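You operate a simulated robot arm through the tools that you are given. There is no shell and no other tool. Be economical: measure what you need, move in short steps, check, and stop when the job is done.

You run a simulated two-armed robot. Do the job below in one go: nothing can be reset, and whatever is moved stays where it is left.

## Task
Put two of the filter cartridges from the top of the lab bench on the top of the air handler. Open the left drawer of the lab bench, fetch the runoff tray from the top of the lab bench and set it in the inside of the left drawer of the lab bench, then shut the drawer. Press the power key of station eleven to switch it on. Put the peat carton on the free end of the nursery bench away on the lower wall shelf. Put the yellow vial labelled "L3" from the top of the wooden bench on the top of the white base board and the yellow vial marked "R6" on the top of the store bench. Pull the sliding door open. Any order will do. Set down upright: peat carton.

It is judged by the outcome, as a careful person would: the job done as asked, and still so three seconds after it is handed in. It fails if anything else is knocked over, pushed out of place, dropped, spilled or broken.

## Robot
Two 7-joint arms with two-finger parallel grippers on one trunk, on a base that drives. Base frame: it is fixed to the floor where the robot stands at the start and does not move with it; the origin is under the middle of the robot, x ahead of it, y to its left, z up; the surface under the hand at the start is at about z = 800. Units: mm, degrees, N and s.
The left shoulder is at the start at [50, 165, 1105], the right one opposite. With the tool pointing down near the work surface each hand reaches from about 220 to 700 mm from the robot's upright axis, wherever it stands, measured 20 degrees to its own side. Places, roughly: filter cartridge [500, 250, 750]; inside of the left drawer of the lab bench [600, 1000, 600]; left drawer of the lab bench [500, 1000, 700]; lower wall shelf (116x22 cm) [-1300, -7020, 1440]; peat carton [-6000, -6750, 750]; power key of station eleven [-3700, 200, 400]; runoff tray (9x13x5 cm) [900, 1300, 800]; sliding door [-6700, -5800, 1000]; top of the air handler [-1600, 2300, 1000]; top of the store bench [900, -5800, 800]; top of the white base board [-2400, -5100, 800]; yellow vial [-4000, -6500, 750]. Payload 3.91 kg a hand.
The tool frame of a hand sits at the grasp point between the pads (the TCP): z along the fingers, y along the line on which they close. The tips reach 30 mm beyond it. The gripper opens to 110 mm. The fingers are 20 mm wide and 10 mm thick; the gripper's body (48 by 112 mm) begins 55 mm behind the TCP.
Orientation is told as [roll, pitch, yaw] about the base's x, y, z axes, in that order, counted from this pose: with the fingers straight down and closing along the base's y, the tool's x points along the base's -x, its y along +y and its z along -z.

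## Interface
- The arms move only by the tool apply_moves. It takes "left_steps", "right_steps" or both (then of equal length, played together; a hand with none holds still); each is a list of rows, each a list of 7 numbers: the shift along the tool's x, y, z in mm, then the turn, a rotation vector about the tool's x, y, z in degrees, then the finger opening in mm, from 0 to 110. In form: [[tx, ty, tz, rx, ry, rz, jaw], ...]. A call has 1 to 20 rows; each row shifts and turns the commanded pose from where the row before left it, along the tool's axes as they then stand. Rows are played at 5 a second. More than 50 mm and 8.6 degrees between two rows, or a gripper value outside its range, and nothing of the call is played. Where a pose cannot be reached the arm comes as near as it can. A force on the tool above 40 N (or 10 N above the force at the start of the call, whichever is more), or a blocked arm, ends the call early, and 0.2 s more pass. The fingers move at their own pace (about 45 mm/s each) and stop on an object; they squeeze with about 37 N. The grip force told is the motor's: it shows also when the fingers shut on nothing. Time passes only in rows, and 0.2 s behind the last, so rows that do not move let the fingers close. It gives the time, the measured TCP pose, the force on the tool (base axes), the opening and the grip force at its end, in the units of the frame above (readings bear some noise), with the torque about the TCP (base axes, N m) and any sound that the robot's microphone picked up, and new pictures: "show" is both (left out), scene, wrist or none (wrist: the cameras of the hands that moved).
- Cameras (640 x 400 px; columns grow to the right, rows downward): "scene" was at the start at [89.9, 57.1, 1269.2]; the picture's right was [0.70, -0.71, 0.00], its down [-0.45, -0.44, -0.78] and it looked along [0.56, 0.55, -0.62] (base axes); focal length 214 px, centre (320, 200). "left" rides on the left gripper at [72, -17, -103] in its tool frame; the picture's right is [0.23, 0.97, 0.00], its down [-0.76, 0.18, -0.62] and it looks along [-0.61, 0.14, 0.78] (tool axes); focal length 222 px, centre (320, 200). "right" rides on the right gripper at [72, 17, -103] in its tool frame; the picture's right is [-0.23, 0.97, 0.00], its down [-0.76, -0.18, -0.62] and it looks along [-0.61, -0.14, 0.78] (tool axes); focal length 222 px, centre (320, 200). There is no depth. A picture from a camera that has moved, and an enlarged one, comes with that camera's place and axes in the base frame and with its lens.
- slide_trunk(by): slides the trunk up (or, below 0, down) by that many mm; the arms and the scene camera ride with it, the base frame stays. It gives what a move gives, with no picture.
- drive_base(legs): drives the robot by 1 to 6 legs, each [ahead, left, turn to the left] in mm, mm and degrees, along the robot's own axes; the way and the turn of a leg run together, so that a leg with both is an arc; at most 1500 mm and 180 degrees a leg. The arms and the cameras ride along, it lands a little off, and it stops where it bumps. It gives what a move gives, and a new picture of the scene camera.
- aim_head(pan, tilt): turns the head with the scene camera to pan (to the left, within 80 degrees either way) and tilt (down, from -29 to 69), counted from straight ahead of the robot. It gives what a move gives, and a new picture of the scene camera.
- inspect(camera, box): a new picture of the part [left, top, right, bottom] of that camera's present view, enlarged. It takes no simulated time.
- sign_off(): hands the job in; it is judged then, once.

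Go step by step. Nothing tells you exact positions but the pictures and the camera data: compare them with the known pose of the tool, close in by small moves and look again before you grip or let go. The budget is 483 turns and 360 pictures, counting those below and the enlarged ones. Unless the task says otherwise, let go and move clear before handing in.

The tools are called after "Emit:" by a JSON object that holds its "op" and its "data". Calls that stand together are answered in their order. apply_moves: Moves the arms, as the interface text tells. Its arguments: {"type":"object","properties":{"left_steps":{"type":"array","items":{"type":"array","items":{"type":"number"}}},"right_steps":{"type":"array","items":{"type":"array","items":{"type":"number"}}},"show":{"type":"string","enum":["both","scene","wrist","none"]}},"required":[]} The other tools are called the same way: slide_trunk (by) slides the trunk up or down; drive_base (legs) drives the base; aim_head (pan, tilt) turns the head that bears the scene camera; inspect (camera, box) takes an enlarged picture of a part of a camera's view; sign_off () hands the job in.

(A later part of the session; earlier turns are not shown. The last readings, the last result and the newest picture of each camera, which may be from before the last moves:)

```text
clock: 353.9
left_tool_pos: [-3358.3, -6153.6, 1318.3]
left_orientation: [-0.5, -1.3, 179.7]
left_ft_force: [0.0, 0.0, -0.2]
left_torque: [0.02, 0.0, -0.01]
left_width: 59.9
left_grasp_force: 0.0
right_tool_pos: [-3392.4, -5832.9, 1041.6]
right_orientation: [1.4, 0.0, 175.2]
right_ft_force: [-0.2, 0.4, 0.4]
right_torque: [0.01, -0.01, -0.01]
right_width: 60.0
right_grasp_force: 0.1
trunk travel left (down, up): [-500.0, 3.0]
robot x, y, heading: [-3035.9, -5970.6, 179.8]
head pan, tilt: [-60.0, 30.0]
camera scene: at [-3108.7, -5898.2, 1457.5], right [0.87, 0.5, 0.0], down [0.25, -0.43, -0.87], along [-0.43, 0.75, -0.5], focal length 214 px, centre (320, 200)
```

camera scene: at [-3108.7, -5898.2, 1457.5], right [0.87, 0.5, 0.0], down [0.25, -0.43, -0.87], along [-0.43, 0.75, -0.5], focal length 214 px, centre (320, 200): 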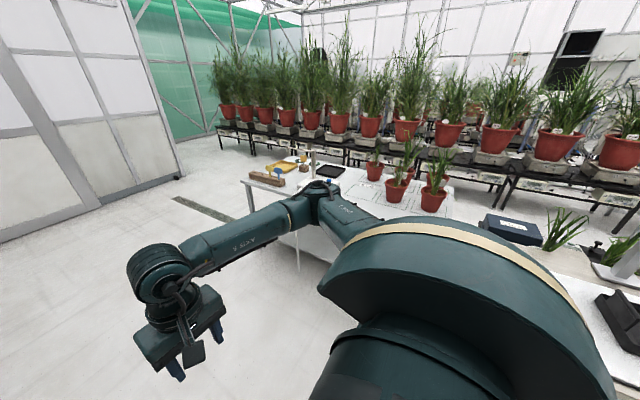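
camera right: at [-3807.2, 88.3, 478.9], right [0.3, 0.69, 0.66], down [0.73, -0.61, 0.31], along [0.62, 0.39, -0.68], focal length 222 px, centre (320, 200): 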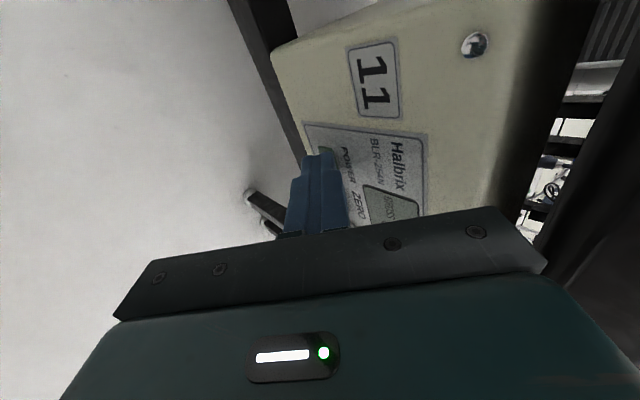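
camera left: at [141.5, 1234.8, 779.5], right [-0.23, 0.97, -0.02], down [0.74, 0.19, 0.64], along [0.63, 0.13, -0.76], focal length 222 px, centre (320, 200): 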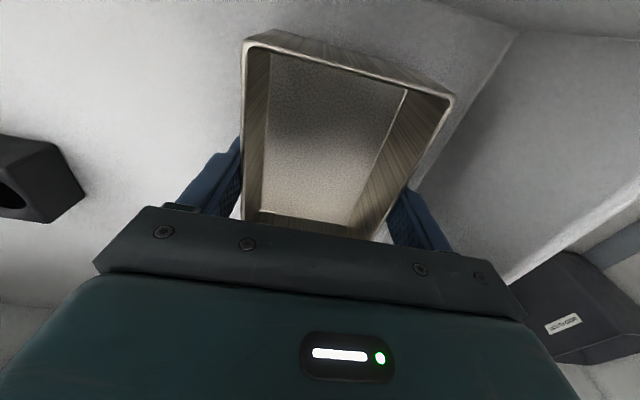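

The wooden bench with small items is on the left. I'll turn to face it and shift west to x≈-3950.

Emit:
{"op": "drive_base", "data": {"legs": [[0, 0, 90], [0, -850, 0]]}}

Emit:
{"op": "aim_head", "data": {"pan": 0, "tilt": 45}}

```text
clock: 365.6
left_tool_pos: [-3705.9, -6296.5, 1317.8]
left_orientation: [-0.5, -1.3, -90.2]
left_ft_force: [0.4, -0.7, 0.6]
left_torque: [0.0, -0.05, 0.03]
left_width: 60.1
left_grasp_force: 0.1
right_tool_pos: [-4026.5, -6330.7, 1041.5]
right_orientation: [1.4, 0.0, -94.7]
right_ft_force: [1.3, -0.1, 0.5]
right_torque: [0.01, 0.0, -0.02]
right_width: 60.1
right_grasp_force: 0.1
trunk travel left (down, up): [-500.0, 3.0]
robot x, y, heading: [-3887.3, -5971.0, -90.1]
head pan, tilt: [-60.0, 30.0]
camera scene: at [-3965.2, -6049.0, 1457.4], right [-0.5, 0.87, 0.0], down [0.43, 0.25, -0.87], along [-0.75, -0.43, -0.5], focal length 214 px, centre (320, 200)
```

scene: 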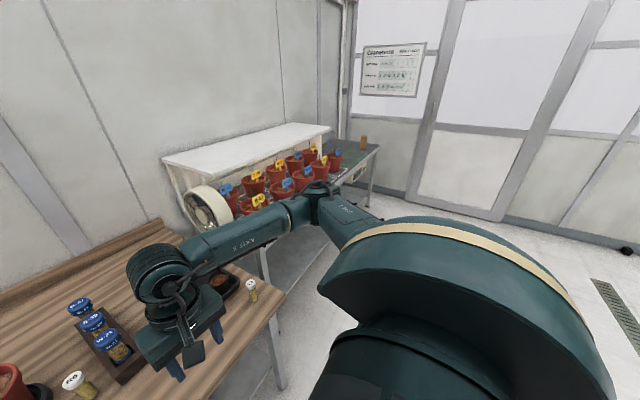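

```text
clock: 366.9
left_tool_pos: [-3705.3, -6296.4, 1318.4]
left_orientation: [-0.5, -1.3, -90.3]
left_ft_force: [0.0, 0.1, 0.4]
left_torque: [-0.02, 0.01, -0.02]
left_width: 59.9
left_grasp_force: 0.1
right_tool_pos: [-4026.9, -6330.6, 1041.1]
right_orientation: [1.5, 0.0, -94.7]
right_ft_force: [-0.4, -0.3, 0.3]
right_torque: [0.01, 0.01, 0.01]
right_width: 59.9
right_grasp_force: 0.0
trunk travel left (down, up): [-500.0, 3.0]
robot x, y, heading: [-3885.0, -5970.9, -90.1]
head pan, tilt: [0.0, 45.0]
camera scene: at [-3886.9, -6085.2, 1434.9], right [-1.0, 0.0, 0.0], down [0.0, 0.71, -0.71], along [0.0, -0.71, -0.71], focal length 214 px, centre (320, 200)
```

scene: 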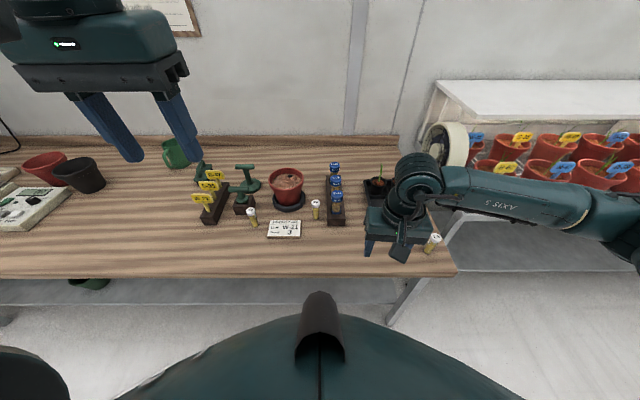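

Three white-capped yellowish vials are visible. Zooming to read their labels.

Emit:
{"op": "inspect", "data": {"camera": "scene", "box": [220, 170, 360, 258]}}

Emit:
{"op": "inspect", "data": {"camera": "scene", "box": [360, 190, 480, 265]}}

```text
4.55 times, centred on (290, 214) of scene
camera zoom: at [-3886.9, -6085.2, 1434.9], right [-1.0, 0.0, 0.0], down [0.0, 0.71, -0.71], along [0.0, -0.71, -0.71], focal length 975 px, centre (456, 136)
```

zoom: 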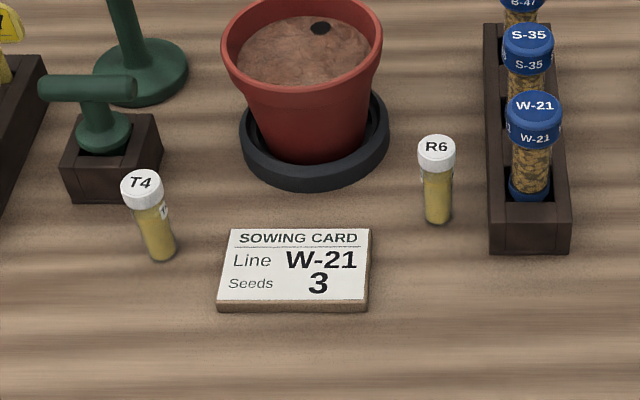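

```text
5.33 times, centred on (420, 228) of scene
camera zoom: at [-3886.9, -6085.2, 1434.9], right [-1.0, 0.0, 0.0], down [0.0, 0.71, -0.71], along [0.0, -0.71, -0.71], focal length 1144 px, centre (-213, 53)
```

zoom: 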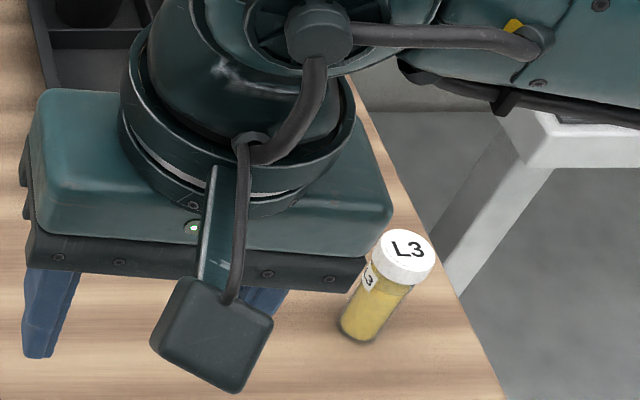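

R6 is at about (-3872,-6635) and L3 at about (-4260,-6485); T4 must stay. I'll shift so L3 falls to the right hand and R6 to the left, rotating the left hand 90° to close fore-aft (there is a saucer and rack beside R6).

Emit:
{"op": "drive_base", "data": {"legs": [[70, -175, 0]]}}

Emit:
{"op": "apply_moves", "data": {"left_steps": [[0, 0, 20, 0, 0, 8.2, 80], [0, 0, 20, 0, 0, 8.2, 80], [0, 0, 20, 0, 0, 8.2, 80], [0, 0, 20, 0, 0, 8.2, 80], [0, 0, 20, 0, 0, 8.2, 80], [0, 0, 20, 0, 0, 8.2, 80], [0, 0, 20, 0, 0, 8.2, 80], [0, 0, 20, 0, 0, 8.2, 80], [0, 0, 20, 0, 0, 8.2, 80], [0, 0, 20, 0, 0, 8.2, 80], [0, 0, 20, 0, 0, 8.2, 80]], "right_steps": [[0, 0, 0, 0, 0, 0, 80], [0, 0, 0, 0, 0, 0, 80], [0, 0, 0, 0, 0, 0, 80], [0, 0, 0, 0, 0, 0, 80], [0, 0, 0, 0, 0, 0, 80], [0, 0, 0, 0, 0, 0, 80], [0, 0, 0, 0, 0, 0, 80], [0, 0, 0, 0, 0, 0, 80], [0, 0, 0, 0, 0, 0, 80], [0, 0, 0, 0, 0, 0, 80], [0, 0, 0, 0, 0, 0, 80]]}}

```text
clock: 369.1
left_tool_pos: [-3880.7, -6365.5, 1316.7]
left_orientation: [-0.5, -1.4, -90.2]
left_ft_force: [-0.3, 0.7, -0.2]
left_torque: [0.01, -0.02, -0.03]
left_width: 60.0
left_grasp_force: 0.0
right_tool_pos: [-4201.6, -6399.2, 1041.3]
right_orientation: [1.5, -0.1, -94.7]
right_ft_force: [0.0, -0.4, -0.2]
right_torque: [-0.01, 0.0, 0.0]
right_width: 60.0
right_grasp_force: 0.0
trunk travel left (down, up): [-500.0, 3.0]
robot x, y, heading: [-4059.5, -6042.7, -90.2]
head pan, tilt: [0.0, 45.0]
camera scene: at [-4062.7, -6154.7, 1434.8], right [-1.0, 0.0, 0.0], down [0.0, 0.71, -0.71], along [0.0, -0.71, -0.71], focal length 214 px, centre (320, 200)
```

scene: 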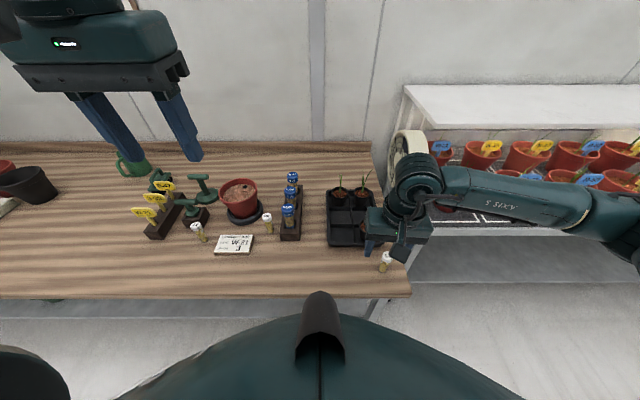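

```text
clock: 371.5
left_tool_pos: [-3883.9, -6369.8, 1097.8]
left_orientation: [1.4, -0.6, 179.4]
left_ft_force: [0.3, -0.4, 0.5]
left_torque: [-0.03, -0.03, -0.01]
left_width: 79.9
left_grasp_force: 0.0
right_tool_pos: [-4202.5, -6399.8, 1040.9]
right_orientation: [1.5, -0.1, -94.6]
right_ft_force: [0.2, 0.0, 0.3]
right_torque: [-0.01, -0.02, 0.02]
right_width: 79.7
right_grasp_force: 0.1
trunk travel left (down, up): [-500.0, 3.0]
robot x, y, heading: [-4061.2, -6039.3, -90.4]
head pan, tilt: [0.0, 45.0]
camera scene: at [-4062.5, -6154.9, 1434.8], right [-1.0, 0.0, 0.0], down [0.0, 0.71, -0.71], along [0.0, -0.71, -0.71], focal length 214 px, centre (320, 200)
camera right: at [-4181.2, -6329.7, 1145.3], right [0.95, -0.31, 0.03], down [-0.26, -0.74, 0.62], along [-0.17, -0.59, -0.79], focal length 222 px, centre (320, 200)
camera left: at [-3810.6, -6351.7, 1201.0], right [0.22, -0.98, 0.02], down [-0.76, -0.16, 0.63], along [-0.62, -0.15, -0.77], focal length 222 px, centre (320, 200)
```

scene: 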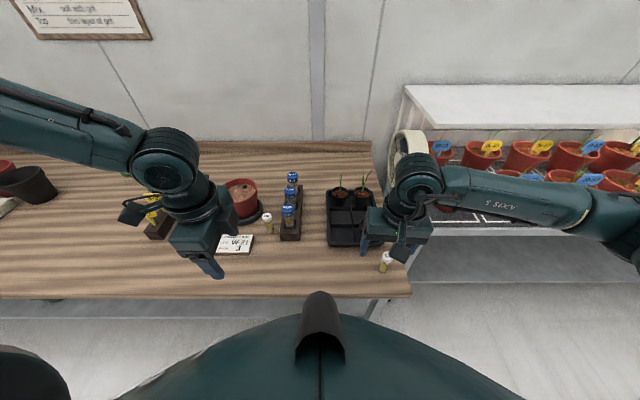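
right: 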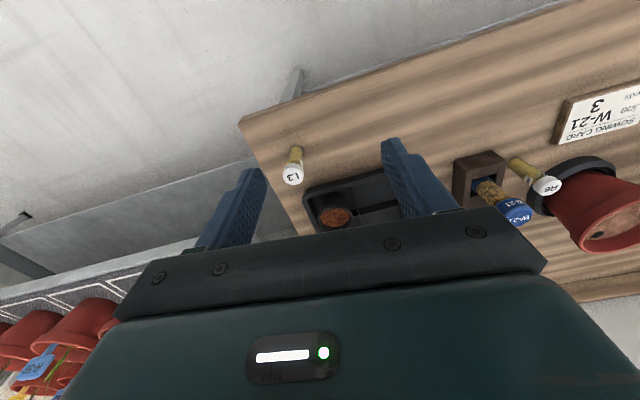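
left: 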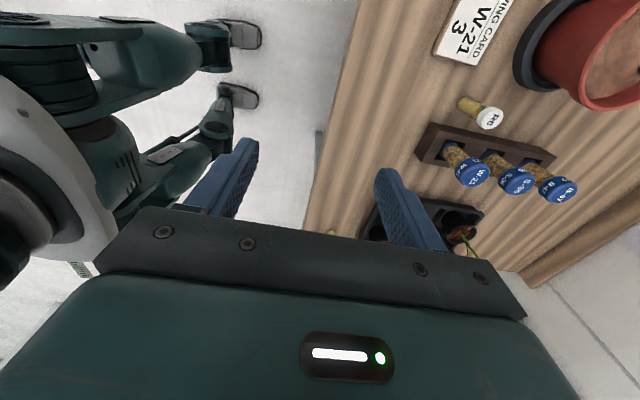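

Bench top is z≈748; vials ≈97 mm tall. L3 (-4273,-6497), R6 (-3873,-6661). First I'll bring the right hand over L3.

Emit:
{"op": "apply_moves", "data": {"right_steps": [[-20.5, -12.5, 25, 0, 0, 0, 80], [-20.5, -12.5, 25, 0, 0, 0, 80], [-20.5, -12.5, 25, 0, 0, 0, 80], [-20.5, -12.5, 25, 0, 0, 0, 80], [-20.5, -12.5, 25, 0, 0, 0, 80]], "show": "wrist"}}

```text
clock: 372.7
left_tool_pos: [-3882.9, -6371.4, 1098.6]
left_orientation: [1.3, -0.5, 179.6]
left_ft_force: [0.4, -0.3, 0.5]
left_torque: [0.0, 0.01, -0.02]
left_width: 80.2
left_grasp_force: 0.1
right_tool_pos: [-4268.5, -6497.7, 915.6]
right_orientation: [1.4, 0.1, -94.6]
right_ft_force: [-1.2, -0.2, 0.5]
right_torque: [0.01, 0.01, -0.01]
right_width: 80.0
right_grasp_force: 0.0
trunk travel left (down, up): [-500.0, 3.0]
robot x, y, heading: [-4062.4, -6040.0, -90.3]
head pan, tilt: [0.0, 45.0]
camera right: at [-4248.9, -6426.9, 1018.1], right [0.95, -0.3, 0.03], down [-0.25, -0.74, 0.62], along [-0.17, -0.59, -0.79], focal length 222 px, centre (320, 200)
```

right: 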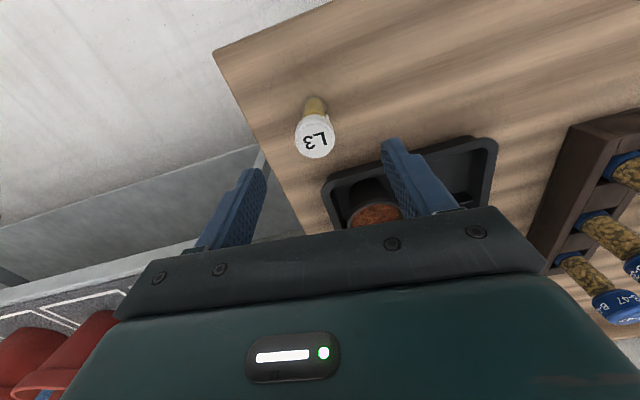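

Emit:
{"op": "apply_moves", "data": {"right_steps": [[7.6, -2, 25, 0, 0, 0, 70], [0, 0, 25, 0, 0, 0, 70], [0, 0, 25, 0, 0, 0, 70], [0, 0, 25, 0, 0, 0, 70]], "show": "wrist"}}

```text
clock: 373.7
left_tool_pos: [-3883.0, -6370.9, 1097.8]
left_orientation: [1.3, -0.5, 179.6]
left_ft_force: [0.4, 0.5, 0.3]
left_torque: [0.0, -0.03, 0.0]
left_width: 80.1
left_grasp_force: 0.1
right_tool_pos: [-4266.9, -6490.6, 815.6]
right_orientation: [1.5, 0.1, -94.6]
right_ft_force: [-0.2, -0.3, 0.1]
right_torque: [-0.01, 0.01, -0.02]
right_width: 69.9
right_grasp_force: 0.0
trunk travel left (down, up): [-500.0, 3.0]
robot x, y, heading: [-4062.4, -6042.5, -90.1]
head pan, tilt: [0.0, 45.0]
camera right: at [-4247.2, -6419.0, 918.3], right [0.95, -0.31, 0.03], down [-0.26, -0.74, 0.62], along [-0.17, -0.6, -0.79], focal length 222 px, centre (320, 200)
```

right: 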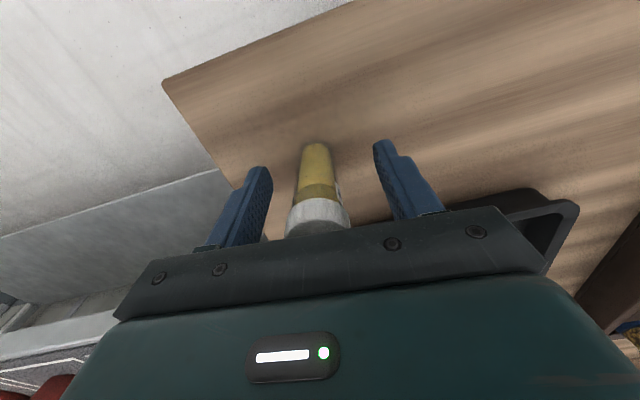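

Emit:
{"op": "apply_moves", "data": {"right_steps": [[-3, -2, 0, 0, 0, 0, 70], [0, 0, 0, 0, 0, 0, 15], [0, 0, 0, 0, 0, 0, 15], [0, 0, 0, 0, 0, 0, 15], [0, 0, 0, 0, 0, 0, 15], [0, 0, -30, 0, 0, 0, 15], [0, 0, -40, 0, 0, 0, 15], [0, 0, -40, 0, 0, 0, 15], [0, 0, -40, 0, 0, 0, 15]], "show": "wrist"}}

```text
clock: 375.7
left_tool_pos: [-3883.7, -6370.1, 1098.6]
left_orientation: [1.3, -0.6, 179.7]
left_ft_force: [-0.1, 0.5, 1.0]
left_torque: [0.02, 0.01, -0.01]
left_width: 79.9
left_grasp_force: 0.1
right_tool_pos: [-4274.2, -6492.0, 964.3]
right_orientation: [1.5, 0.1, -94.6]
right_ft_force: [-0.7, 0.0, 0.0]
right_torque: [0.0, 0.0, 0.01]
right_width: 30.3
right_grasp_force: 37.1
trunk travel left (down, up): [-500.0, 3.0]
robot x, y, heading: [-4063.0, -6042.3, -89.9]
head pan, tilt: [0.0, 45.0]
camera right: at [-4254.3, -6421.6, 1068.6], right [0.95, -0.31, 0.03], down [-0.26, -0.74, 0.62], along [-0.17, -0.59, -0.79], focal length 222 px, centre (320, 200)
```

right: 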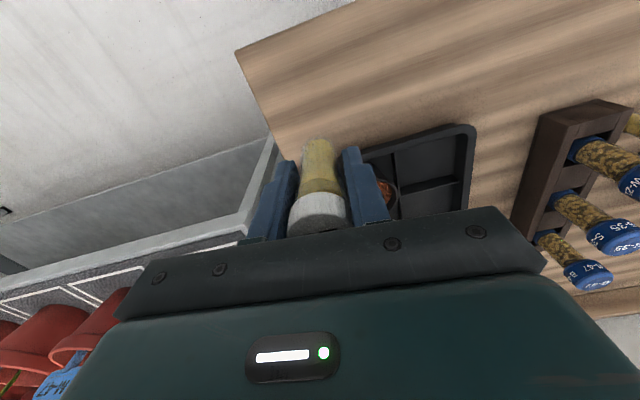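

L3 is held. Now for R6: raise the right hand, lower the trunk, and extend the left hand.

Emit:
{"op": "apply_moves", "data": {"right_steps": [[15, 0, -40, 0, 0, 0, 15], [15, 0, -40, 0, 0, 0, 15], [15, 0, -40, 0, 0, 0, 15], [15, 0, -40, 0, 0, 0, 15]], "left_steps": [[2, 35, 0, 0, 0, 0, 60], [2, 35, 0, 0, 0, 0, 60], [2, 35, 0, 0, 0, 0, 60], [2, 35, 0, 0, 0, 0, 60]], "show": "none"}}

Emit:
{"op": "slide_trunk", "data": {"by": -130}}

Emit:
{"op": "drive_base", "data": {"legs": [[40, 0, 0]]}}

Emit:
{"op": "apply_moves", "data": {"left_steps": [[2, 35, 0, 0, 0, 0, 60], [2, 35, 0, 0, 0, 0, 60], [2, 35, 0, 0, 0, 0, 60]], "show": "wrist"}}

```text
clock: 376.7
left_tool_pos: [-3876.0, -6511.1, 1100.4]
left_orientation: [1.2, -0.5, 179.6]
left_ft_force: [-0.9, -1.4, -0.1]
left_torque: [0.03, -0.01, -0.02]
left_width: 60.2
left_grasp_force: 0.1
right_tool_pos: [-4272.7, -6432.3, 1125.1]
right_orientation: [1.3, 0.1, -94.7]
right_ft_force: [0.7, -0.4, -0.8]
right_torque: [0.04, 0.0, -0.01]
right_width: 30.5
right_grasp_force: 37.4
trunk travel left (down, up): [-500.0, 3.0]
robot x, y, heading: [-4060.3, -6038.2, -89.9]
head pan, tilt: [0.0, 45.0]
```

```text
clock: 378.2
left_tool_pos: [-3877.1, -6510.9, 972.4]
left_orientation: [1.3, -0.4, 179.7]
left_ft_force: [-0.2, 0.0, -0.7]
left_torque: [0.02, 0.01, 0.0]
left_width: 59.9
left_grasp_force: 0.1
right_tool_pos: [-4272.0, -6431.9, 993.6]
right_orientation: [1.5, 0.0, -94.8]
right_ft_force: [0.2, 0.8, -1.0]
right_torque: [0.04, -0.01, -0.01]
right_width: 30.4
right_grasp_force: 36.5
trunk travel left (down, up): [-370.0, 133.0]
robot x, y, heading: [-4058.9, -6041.8, -89.9]
head pan, tilt: [0.0, 45.0]
```

```text
clock: 379.1
left_tool_pos: [-3875.4, -6550.8, 971.2]
left_orientation: [1.2, -0.5, 179.6]
left_ft_force: [-0.4, -0.2, 0.5]
left_torque: [0.01, 0.0, 0.0]
left_width: 59.8
left_grasp_force: 0.1
right_tool_pos: [-4272.5, -6472.6, 994.6]
right_orientation: [1.4, 0.0, -94.7]
right_ft_force: [0.1, -0.3, -1.2]
right_torque: [0.05, -0.02, -0.04]
right_width: 30.3
right_grasp_force: 37.1
trunk travel left (down, up): [-370.0, 133.0]
robot x, y, heading: [-4061.5, -6079.3, -90.5]
head pan, tilt: [0.0, 45.0]
camera scene: at [-4062.5, -6195.5, 1304.7], right [-1.0, 0.0, 0.0], down [0.0, 0.71, -0.71], along [0.0, -0.71, -0.71], focal length 214 px, centre (320, 200)
```

scene: 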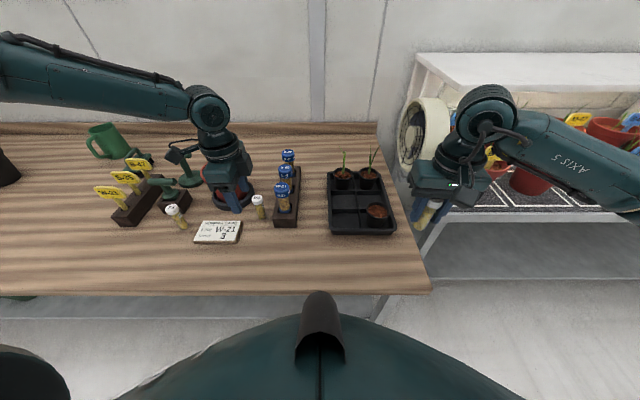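

```text
clock: 379.9
left_tool_pos: [-3847.9, -6624.5, 985.0]
left_orientation: [1.4, -0.7, 179.5]
left_ft_force: [-0.1, 0.2, -1.1]
left_torque: [-0.02, 0.01, -0.02]
left_width: 59.9
left_grasp_force: 0.1
left hand out of reach, approached as far as the arm can: row 2, 3
right_tool_pos: [-4273.0, -6471.7, 994.7]
right_orientation: [1.5, 0.1, -94.7]
right_ft_force: [0.4, -0.6, 0.6]
right_torque: [0.01, 0.01, 0.0]
right_width: 30.4
right_grasp_force: 36.7
trunk travel left (down, up): [-370.0, 133.0]
robot x, y, heading: [-4064.5, -6082.5, -90.1]
head pan, tilt: [0.0, 45.0]
camera left: at [-3774.5, -6605.1, 1087.3], right [0.22, -0.97, 0.02], down [-0.76, -0.16, 0.64], along [-0.62, -0.16, -0.77], focal length 222 px, centre (320, 200)
```

left: 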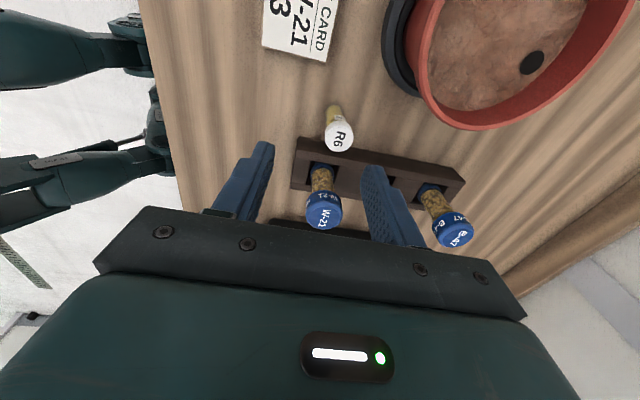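

Shifting the base a touch toward R6 and lowering the trunk further for more reach.

Emit:
{"op": "apply_moves", "data": {"right_steps": [[0, 0, -30, 0, 0, 0, 15], [0, 0, -30, 0, 0, 0, 15]], "left_steps": [[0, -15, -30, 0, 0, 0, 60], [0, -15, -30, 0, 0, 0, 60]], "show": "none"}}

Emit:
{"op": "slide_trunk", "data": {"by": -130}}

Emit:
{"op": "drive_base", "data": {"legs": [[10, -20, 0]]}}

Emit:
{"op": "apply_moves", "data": {"left_steps": [[0, 20, 0, 0, 0, 0, 60], [0, 20, 0, 0, 0, 0, 60], [0, 15, 0, 0, 0, 0, 60]], "show": "wrist"}}

```text
clock: 380.5
left_tool_pos: [-3847.9, -6592.5, 1042.2]
left_orientation: [1.3, -0.5, 179.6]
left_ft_force: [-0.1, 0.8, 0.9]
left_torque: [-0.02, 0.02, 0.0]
left_width: 60.1
left_grasp_force: 0.1
right_tool_pos: [-4276.2, -6469.8, 1053.9]
right_orientation: [1.4, 0.0, -94.8]
right_ft_force: [-0.4, -0.8, -0.6]
right_torque: [0.01, -0.02, -0.04]
right_width: 30.5
right_grasp_force: 37.2
trunk travel left (down, up): [-370.0, 133.0]
robot x, y, heading: [-4065.0, -6082.4, -90.3]
head pan, tilt: [0.0, 45.0]
```

```text
clock: 382.1
left_tool_pos: [-3847.6, -6592.9, 912.7]
left_orientation: [1.3, -0.5, 179.5]
left_ft_force: [-0.3, 0.1, 0.1]
left_torque: [-0.04, -0.01, -0.02]
left_width: 59.9
left_grasp_force: 0.0
right_tool_pos: [-4275.6, -6471.2, 923.9]
right_orientation: [1.5, 0.0, -94.6]
right_ft_force: [-0.6, -0.5, 0.0]
right_torque: [0.0, 0.01, 0.0]
right_width: 30.5
right_grasp_force: 36.4
trunk travel left (down, up): [-240.0, 263.0]
robot x, y, heading: [-4059.2, -6079.2, -90.1]
head pan, tilt: [0.0, 45.0]
```

```text
clock: 383.0
left_tool_pos: [-3866.7, -6602.8, 912.7]
left_orientation: [1.3, -0.4, 179.6]
left_ft_force: [0.7, -0.2, 0.1]
left_torque: [-0.01, -0.01, 0.01]
left_width: 60.1
left_grasp_force: 0.2
right_tool_pos: [-4296.9, -6481.5, 924.0]
right_orientation: [1.5, 0.0, -94.6]
right_ft_force: [-1.4, -0.2, -1.4]
right_torque: [-0.01, 0.0, 0.0]
right_width: 30.3
right_grasp_force: 37.5
trunk travel left (down, up): [-240.0, 263.0]
robot x, y, heading: [-4081.1, -6091.2, -90.0]
head pan, tilt: [0.0, 45.0]
camera scene: at [-4082.7, -6204.4, 1174.8], right [-1.0, 0.0, 0.0], down [0.0, 0.71, -0.71], along [0.0, -0.71, -0.71], focal length 214 px, centre (320, 200)
```

scene: 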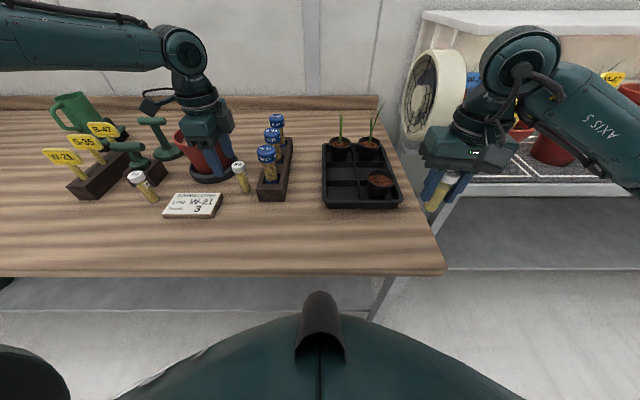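

```text
clock: 383.8
left_tool_pos: [-3861.0, -6648.5, 914.6]
left_orientation: [1.3, -0.6, 179.7]
left_ft_force: [-0.1, 0.1, -0.6]
left_torque: [0.01, 0.03, 0.02]
left_width: 60.1
left_grasp_force: 0.0
left hand out of reach, approached as far as the arm can: row 3
right_tool_pos: [-4296.4, -6481.3, 923.6]
right_orientation: [1.4, 0.0, -94.6]
right_ft_force: [-0.1, -0.4, 0.0]
right_torque: [0.03, 0.0, 0.0]
right_width: 30.5
right_grasp_force: 37.5
trunk travel left (down, up): [-240.0, 263.0]
robot x, y, heading: [-4078.0, -6091.7, -90.1]
head pan, tilt: [0.0, 45.0]
camera left: at [-3788.1, -6629.6, 1018.4], right [0.22, -0.98, 0.02], down [-0.76, -0.16, 0.63], along [-0.62, -0.16, -0.77], focal length 222 px, centre (320, 200)
```

left: 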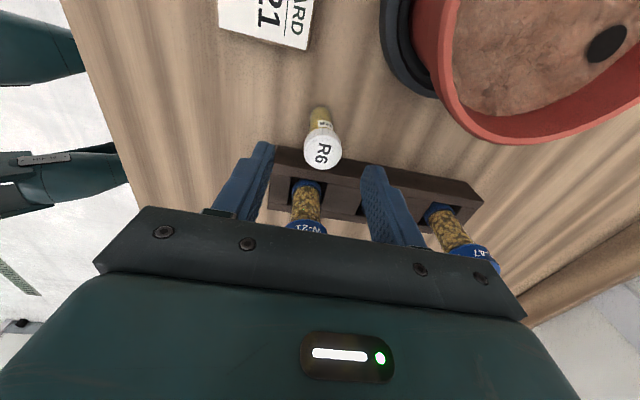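

Emit:
{"op": "drive_base", "data": {"legs": [[5, -13, 0]]}}

Emit:
{"op": "apply_moves", "data": {"left_steps": [[0, 3, 20, 0, 0, 0, 60], [0, 0, 25, 0, 0, 0, 60]], "show": "both"}}

```text
clock: 384.6
left_tool_pos: [-3873.2, -6654.7, 915.2]
left_orientation: [1.3, -0.5, 179.7]
left_ft_force: [0.1, -0.7, -0.3]
left_torque: [-0.03, 0.0, 0.01]
left_width: 60.0
left_grasp_force: 0.0
right_tool_pos: [-4308.4, -6486.8, 923.9]
right_orientation: [1.5, 0.1, -94.6]
right_ft_force: [0.8, 0.3, -0.9]
right_torque: [0.02, -0.03, 0.02]
right_width: 30.5
right_grasp_force: 37.4
trunk travel left (down, up): [-240.0, 263.0]
robot x, y, heading: [-4092.8, -6095.5, -90.1]
head pan, tilt: [0.0, 45.0]
camera scene: at [-4095.5, -6209.3, 1174.8], right [-1.0, 0.0, 0.0], down [0.0, 0.71, -0.71], along [0.0, -0.71, -0.71], focal length 214 px, centre (320, 200)
```

scene: 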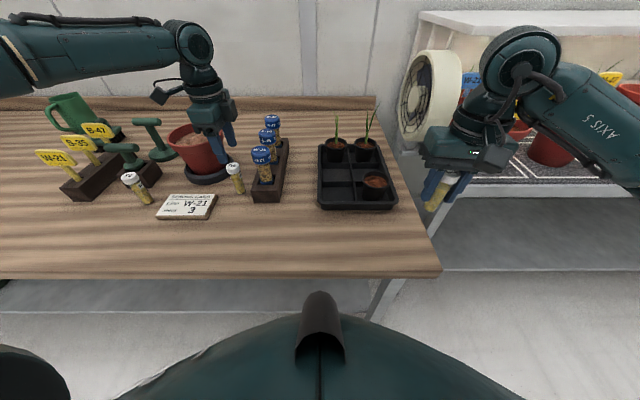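

```text
clock: 385.2
left_tool_pos: [-3869.1, -6651.8, 870.9]
left_orientation: [1.4, -0.6, 179.5]
left_ft_force: [0.0, 0.9, 0.2]
left_torque: [0.02, -0.02, 0.02]
left_width: 60.0
left_grasp_force: 0.1
left hand out of reach, approached as far as the arm can: row 1, 2
right_tool_pos: [-4309.2, -6487.3, 924.2]
right_orientation: [1.4, 0.0, -94.7]
right_ft_force: [0.7, -0.6, -0.3]
right_torque: [0.0, 0.02, 0.02]
right_width: 30.3
right_grasp_force: 37.1
trunk travel left (down, up): [-240.0, 263.0]
robot x, y, heading: [-4095.6, -6095.7, -90.3]
head pan, tilt: [0.0, 45.0]
camera scene: at [-4095.3, -6209.3, 1174.8], right [-1.0, 0.0, 0.0], down [0.0, 0.71, -0.71], along [0.0, -0.71, -0.71], focal length 214 px, centre (320, 200)
camera left: at [-3796.3, -6631.5, 974.6], right [0.22, -0.97, 0.02], down [-0.76, -0.16, 0.64], along [-0.62, -0.16, -0.77], focal length 222 px, centre (320, 200)
```

scene: 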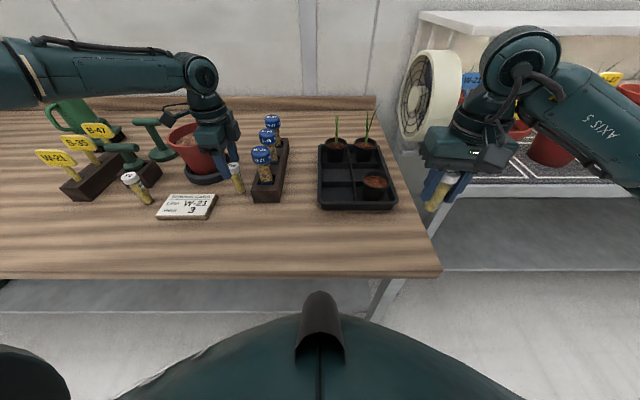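
left: 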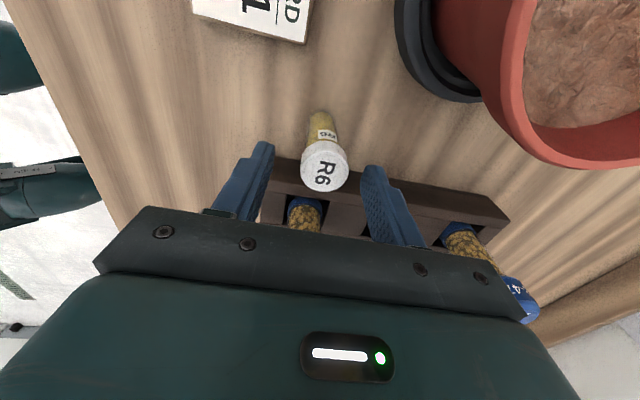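

Aligning 6 mm by the base and lowering with the trunk.

Emit:
{"op": "drive_base", "data": {"legs": [[3, -6, 0]]}}

Emit:
{"op": "slide_trunk", "data": {"by": -54}}

Emit:
{"op": "inspect", "data": {"camera": "left", "box": [0, 0, 640, 400]}}

```text
clock: 385.9
left_tool_pos: [-3875.3, -6652.9, 871.9]
left_orientation: [1.4, -0.6, 179.6]
left_ft_force: [-0.3, -0.1, 0.0]
left_torque: [0.01, 0.0, 0.01]
left_width: 60.1
left_grasp_force: 0.1
right_tool_pos: [-4315.0, -6488.5, 923.8]
right_orientation: [1.4, -0.1, -94.7]
right_ft_force: [0.1, 0.4, -1.0]
right_torque: [0.04, 0.0, -0.01]
right_width: 30.6
right_grasp_force: 37.4
trunk travel left (down, up): [-240.0, 263.0]
robot x, y, heading: [-4097.5, -6100.7, -89.9]
head pan, tilt: [0.0, 45.0]
camera scene: at [-4101.4, -6212.3, 1174.8], right [-1.0, 0.0, 0.0], down [0.0, 0.71, -0.71], along [0.0, -0.71, -0.71], focal length 214 px, centre (320, 200)
```

scene: 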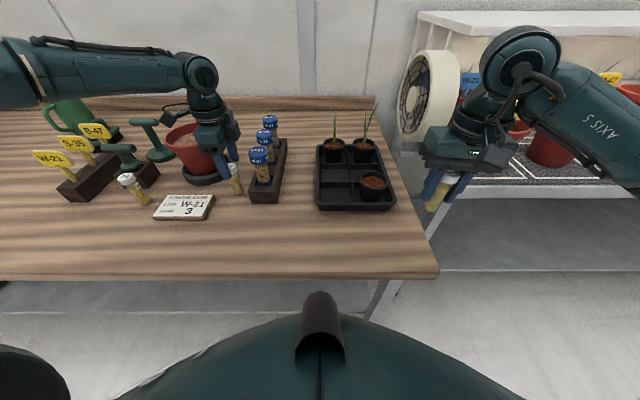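

```text
clock: 386.9
left_tool_pos: [-3875.5, -6654.0, 817.5]
left_orientation: [1.5, -0.5, 179.7]
left_ft_force: [-0.3, -0.3, 0.1]
left_torque: [0.04, 0.02, 0.02]
left_width: 59.9
left_grasp_force: 0.1
right_tool_pos: [-4313.8, -6490.0, 869.8]
right_orientation: [1.6, 0.1, -94.7]
right_ft_force: [0.3, -0.6, -0.4]
right_torque: [-0.01, 0.02, 0.01]
right_width: 30.4
right_grasp_force: 36.7
trunk travel left (down, up): [-186.0, 317.0]
robot x, y, heading: [-4101.2, -6097.6, -90.0]
head pan, tilt: [0.0, 45.0]
```

```text
1.00 times, centred on (320, 200) of left (not enlarged: the box is as wide or as high as the picture)
camera zoom: at [-3802.4, -6634.3, 921.1], right [0.22, -0.97, 0.02], down [-0.76, -0.16, 0.64], along [-0.62, -0.16, -0.77], focal length 222 px, centre (320, 200)
```

zoom: 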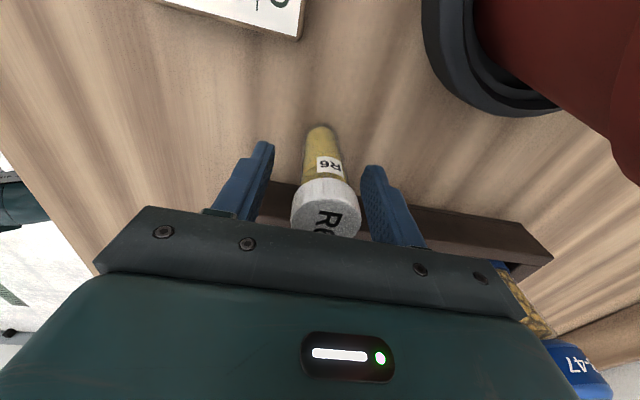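

R6 is between the fingers. Closing and lifting with the trunk.

Emit:
{"op": "apply_moves", "data": {"left_steps": [[0, 0, 0, 0, 0, 0, 15], [0, 0, 0, 0, 0, 0, 15], [0, 0, 0, 0, 0, 0, 15], [0, 0, 0, 0, 0, 0, 15]], "show": "none"}}

Emit:
{"op": "slide_trunk", "data": {"by": 200}}

Emit:
{"op": "inspect", "data": {"camera": "left", "box": [0, 0, 640, 400]}}

```text
clock: 387.9
left_tool_pos: [-3875.7, -6652.9, 817.9]
left_orientation: [1.5, -0.7, 179.6]
left_ft_force: [-0.2, 1.0, 1.2]
left_torque: [0.02, 0.0, 0.02]
left_width: 30.5
left_grasp_force: 36.9
right_tool_pos: [-4313.4, -6489.4, 869.5]
right_orientation: [1.5, -0.1, -94.6]
right_ft_force: [-0.1, -0.5, -0.4]
right_torque: [0.01, 0.0, -0.01]
right_width: 30.5
right_grasp_force: 36.8
trunk travel left (down, up): [-186.0, 317.0]
robot x, y, heading: [-4100.6, -6096.0, -90.1]
head pan, tilt: [0.0, 45.0]
```

```text
clock: 390.1
left_tool_pos: [-3875.9, -6653.9, 1017.8]
left_orientation: [1.5, -0.6, 179.6]
left_ft_force: [0.0, 0.3, -0.9]
left_torque: [-0.03, -0.03, -0.02]
left_width: 30.7
left_grasp_force: 36.7
right_tool_pos: [-4315.1, -6488.2, 1070.6]
right_orientation: [1.5, -0.1, -94.6]
right_ft_force: [0.4, -0.6, 0.1]
right_torque: [-0.01, 0.0, -0.02]
right_width: 30.5
right_grasp_force: 37.3
trunk travel left (down, up): [-386.0, 117.0]
robot x, y, heading: [-4098.1, -6104.8, -90.5]
head pan, tilt: [0.0, 45.0]
```

```text
1.00 times, centred on (320, 200) of left (not enlarged: the box is as wide or as high as the picture)
camera zoom: at [-3802.3, -6634.5, 1120.8], right [0.22, -0.97, 0.02], down [-0.76, -0.16, 0.64], along [-0.62, -0.16, -0.77], focal length 222 px, centre (320, 200)
```

zoom: 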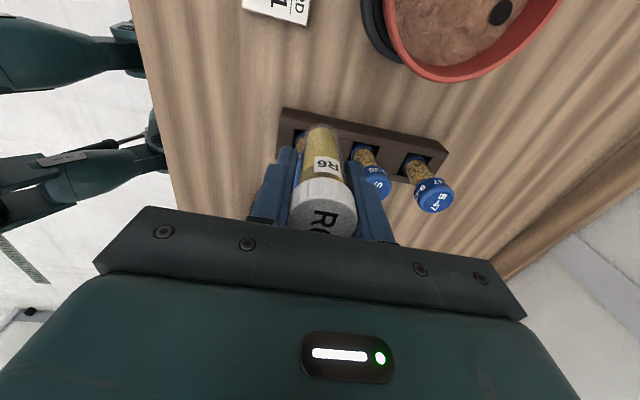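

Both vials held. I'll retract, back into the aisle, go east to x≈-2450 and turn to face the table with the white base board.

Emit:
{"op": "apply_moves", "data": {"left_steps": [[0, -35, -5, 0, 0, 0, 15], [0, -35, -5, 0, 0, 0, 15], [0, -35, -5, 0, 0, 0, 15], [0, -35, -5, 0, 0, 0, 15], [0, -35, -5, 0, 0, 0, 15], [0, -35, -5, 0, 0, 0, 15]], "show": "none"}}

Emit:
{"op": "drive_base", "data": {"legs": [[-130, 0, 0.5], [0, 1450, 0], [0, 150, 0], [0, 0, 180]]}}

Emit:
{"op": "aim_head", "data": {"pan": 0, "tilt": 35}}

```text
clock: 391.5
left_tool_pos: [-3873.9, -6441.4, 1041.4]
left_orientation: [1.5, -0.6, 179.7]
left_ft_force: [0.0, 0.2, -0.5]
left_torque: [0.01, -0.02, -0.01]
left_width: 30.6
left_grasp_force: 37.1
right_tool_pos: [-4314.4, -6489.0, 1070.4]
right_orientation: [1.4, 0.0, -94.6]
right_ft_force: [-0.6, 0.0, 0.0]
right_torque: [0.03, -0.02, 0.01]
right_width: 30.3
right_grasp_force: 36.7
trunk travel left (down, up): [-386.0, 117.0]
robot x, y, heading: [-4102.4, -6096.7, -89.9]
head pan, tilt: [0.0, 45.0]
```

```text
clock: 414.0
left_tool_pos: [-2721.0, -5613.6, 1041.8]
left_orientation: [1.5, -0.7, -1.7]
left_ft_force: [0.1, -0.2, -0.1]
left_torque: [-0.01, 0.03, 0.02]
left_width: 30.7
left_grasp_force: 36.9
right_tool_pos: [-2280.0, -5579.5, 1070.9]
right_orientation: [1.5, 0.1, 84.0]
right_ft_force: [-1.1, -0.6, -0.5]
right_torque: [-0.02, 0.01, 0.02]
right_width: 30.3
right_grasp_force: 37.3
trunk travel left (down, up): [-386.0, 117.0]
robot x, y, heading: [-2503.5, -5960.4, 88.4]
head pan, tilt: [0.0, 45.0]
camera scene: at [-2500.7, -5856.5, 1320.8], right [1.0, -0.03, 0.0], down [-0.02, -0.71, -0.71], along [0.02, 0.71, -0.71], focal length 214 px, centre (320, 200)
```

scene: 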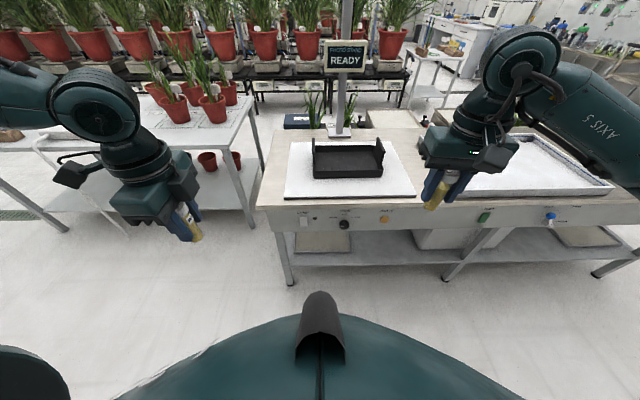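

```text
clock: 414.8
left_tool_pos: [-2719.6, -5613.8, 1041.5]
left_orientation: [1.5, -0.6, -1.6]
left_ft_force: [-0.6, 0.0, -0.1]
left_torque: [0.01, -0.02, 0.02]
left_width: 30.5
left_grasp_force: 36.9
right_tool_pos: [-2278.1, -5578.3, 1068.8]
right_orientation: [1.5, 0.0, 84.0]
right_ft_force: [-0.3, -0.6, -0.7]
right_torque: [-0.03, 0.03, 0.02]
right_width: 30.2
right_grasp_force: 36.6
trunk travel left (down, up): [-386.0, 117.0]
robot x, y, heading: [-2502.7, -5967.5, 88.3]
head pan, tilt: [0.0, 35.0]
camera scene: at [-2500.5, -5849.7, 1335.6], right [1.0, -0.03, 0.0], down [-0.01, -0.57, -0.82], along [0.02, 0.82, -0.57], focal length 214 px, centre (320, 200)
```

scene: 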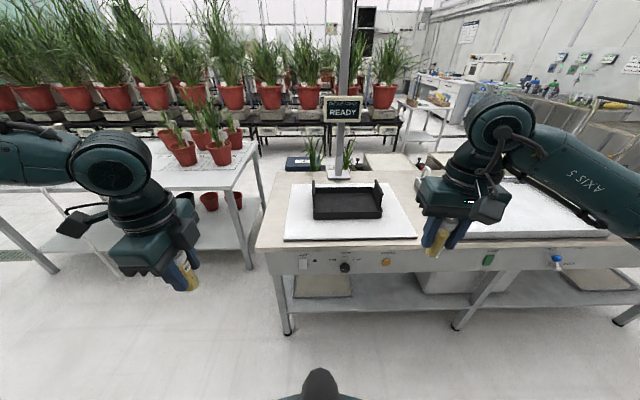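

The white base board spans x -2612..-2160, y -5325..-4935 with a black cradle in its middle; its front strip is free. I'll approach and place L3 around (-2330,-5270).

Emit:
{"op": "drive_base", "data": {"legs": [[200, 0, 1.7]]}}

Emit:
{"op": "apply_moves", "data": {"right_steps": [[-35, 0, 0, 0, 0, 0, 15], [-35, 0, 0, 0, 0, 0, 15], [-35, 0, 0, 0, 0, 0, 15]]}}

```text
clock: 416.4
left_tool_pos: [-2730.1, -5421.6, 1040.9]
left_orientation: [1.5, -0.6, -0.1]
left_ft_force: [-0.6, -0.3, -0.3]
left_torque: [-0.03, 0.04, -0.03]
left_width: 30.6
left_grasp_force: 37.5
right_tool_pos: [-2287.8, -5373.6, 1070.0]
right_orientation: [1.5, 0.2, 85.8]
right_ft_force: [0.1, 0.6, -0.9]
right_torque: [-0.03, 0.01, 0.01]
right_width: 30.1
right_grasp_force: 37.2
trunk travel left (down, up): [-386.0, 117.0]
robot x, y, heading: [-2499.9, -5765.7, 90.0]
head pan, tilt: [0.0, 35.0]
camera scene: at [-2501.8, -5650.3, 1335.5], right [1.0, 0.0, 0.0], down [0.0, -0.57, -0.82], along [0.0, 0.82, -0.57], focal length 214 px, centre (320, 200)
```

scene: 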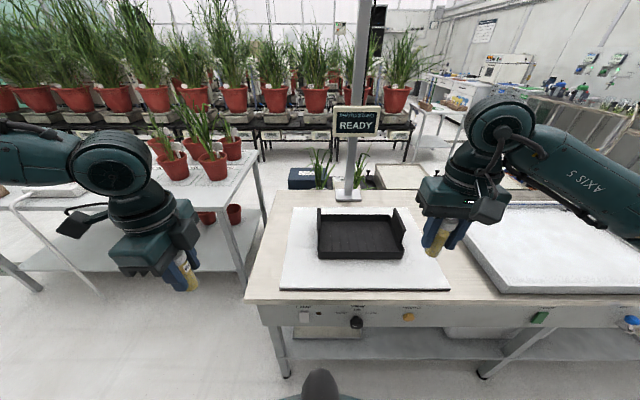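

```text
clock: 417.1
left_tool_pos: [-2728.7, -5421.4, 1041.2]
left_orientation: [1.4, -0.7, -0.1]
left_ft_force: [-0.4, 0.4, -0.5]
left_torque: [0.0, -0.03, 0.0]
left_width: 30.6
left_grasp_force: 36.9
right_tool_pos: [-2279.7, -5268.6, 1069.0]
right_orientation: [1.4, 0.0, 85.7]
right_ft_force: [0.0, -0.1, -0.9]
right_torque: [-0.03, 0.0, 0.0]
right_width: 29.9
right_grasp_force: 37.3
trunk travel left (down, up): [-386.0, 117.0]
robot x, y, heading: [-2504.0, -5764.0, 90.2]
head pan, tilt: [0.0, 35.0]
camera scene: at [-2501.9, -5650.6, 1335.6], right [1.0, 0.0, 0.0], down [0.0, -0.57, -0.82], along [0.0, 0.82, -0.57], focal length 214 px, centre (320, 200)
camera right: at [-2299.6, -5340.3, 1173.1], right [-0.95, 0.3, 0.02], down [0.25, 0.75, 0.62], along [0.17, 0.6, -0.79], focal length 222 px, centre (320, 200)
```

scene: 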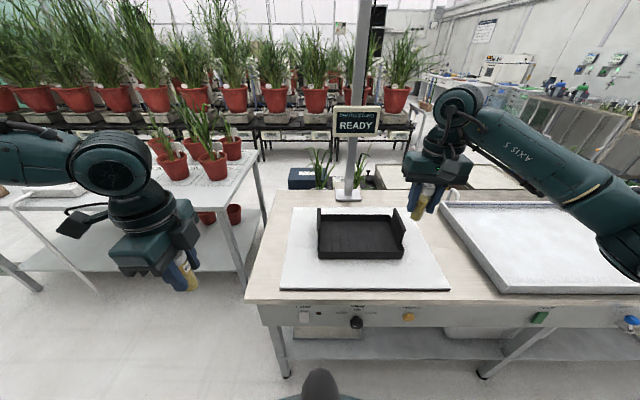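
right: 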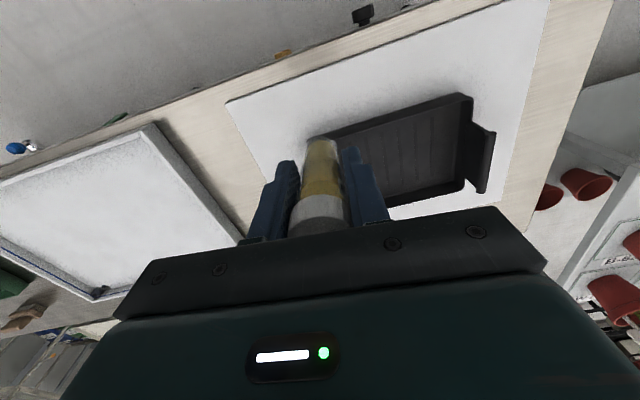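

Position is right over the free front strip. Shift 10 mm and lower.

Emit:
{"op": "apply_moves", "data": {"right_steps": [[-5, 0, 30, 0, 0, 0, 15], [-5, 0, 30, 0, 0, 0, 15], [0, 0, 30, 0, 0, 0, 15], [0, 0, 30, 0, 0, 0, 15], [0, 0, 30, 0, 0, 0, 15], [0, 0, 25, 0, 0, 0, 15]]}}

```text
clock: 418.6
left_tool_pos: [-2728.6, -5422.1, 1041.5]
left_orientation: [1.4, -0.6, -0.1]
left_ft_force: [0.6, -0.5, -0.6]
left_torque: [-0.01, -0.03, 0.01]
left_width: 30.7
left_grasp_force: 37.6
right_tool_pos: [-2284.0, -5259.6, 895.0]
right_orientation: [1.5, 0.1, 85.7]
right_ft_force: [-0.1, 0.2, -0.7]
right_torque: [0.0, 0.01, -0.02]
right_width: 30.5
right_grasp_force: 36.8
trunk travel left (down, up): [-386.0, 117.0]
robot x, y, heading: [-2497.6, -5766.1, 90.0]
head pan, tilt: [0.0, 35.0]
camera scene: at [-2501.7, -5650.9, 1335.7], right [1.0, 0.0, 0.0], down [0.0, -0.57, -0.82], along [0.0, 0.82, -0.57], focal length 214 px, centre (320, 200)
camera right: at [-2303.2, -5330.9, 998.6], right [-0.95, 0.3, 0.03], down [0.25, 0.75, 0.62], along [0.17, 0.6, -0.79], focal length 222 px, centre (320, 200)
```

scene: 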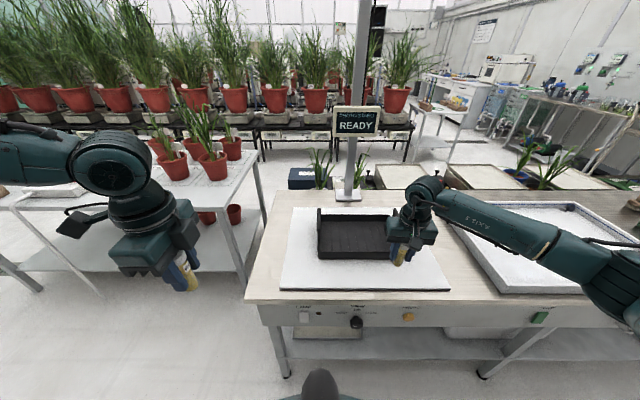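
right: 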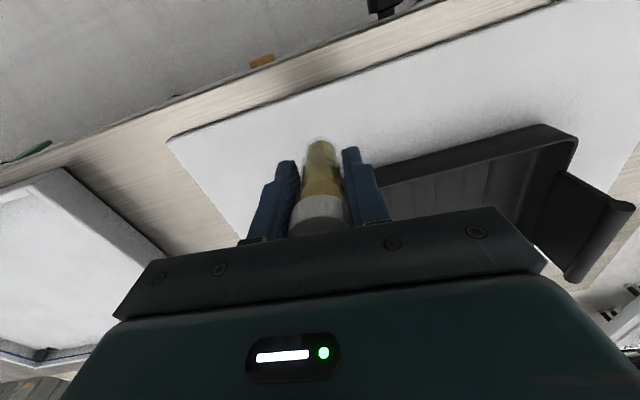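

Emit:
{"op": "apply_moves", "data": {"right_steps": [[8, 0, 5, 0, 0, 0, 15], [0, 0, 5, 0, 0, 0, 15], [0, 0, 3, 0, 0, 0, 15], [0, 0, 3, 0, 0, 0, 15], [0, 0, 3, 0, 0, 0, 15], [0, 0, 3, 0, 0, 0, 15], [0, 0, 3, 0, 0, 0, 15], [0, 0, 3, 0, 0, 0, 15], [0, 0, 3, 0, 0, 0, 15], [0, 0, 3, 0, 0, 0, 15], [0, 0, 3, 0, 0, 0, 15], [0, 0, 3, 0, 0, 0, 15], [0, 0, 3, 0, 0, 0, 15], [0, 0, 3, 0, 0, 0, 15]], "show": "wrist"}}

```text
clock: 421.6
left_tool_pos: [-2729.8, -5422.2, 1041.6]
left_orientation: [1.5, -0.6, -0.1]
left_ft_force: [0.5, 0.1, -0.6]
left_torque: [0.02, 0.0, -0.01]
left_width: 30.8
left_grasp_force: 36.9
right_tool_pos: [-2285.9, -5267.3, 848.6]
right_orientation: [1.6, 0.0, 85.7]
right_ft_force: [-0.1, -0.6, -0.1]
right_torque: [-0.01, -0.01, -0.03]
right_width: 30.4
right_grasp_force: 37.3
trunk travel left (down, up): [-386.0, 117.0]
robot x, y, heading: [-2499.7, -5767.3, 90.3]
head pan, tilt: [0.0, 35.0]
camera right: at [-2304.7, -5338.5, 952.9], right [-0.95, 0.3, 0.03], down [0.25, 0.75, 0.62], along [0.17, 0.6, -0.79], focal length 222 px, centre (320, 200)
```

right: 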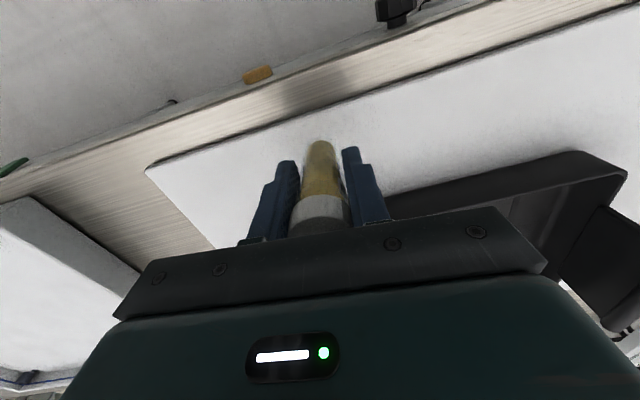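

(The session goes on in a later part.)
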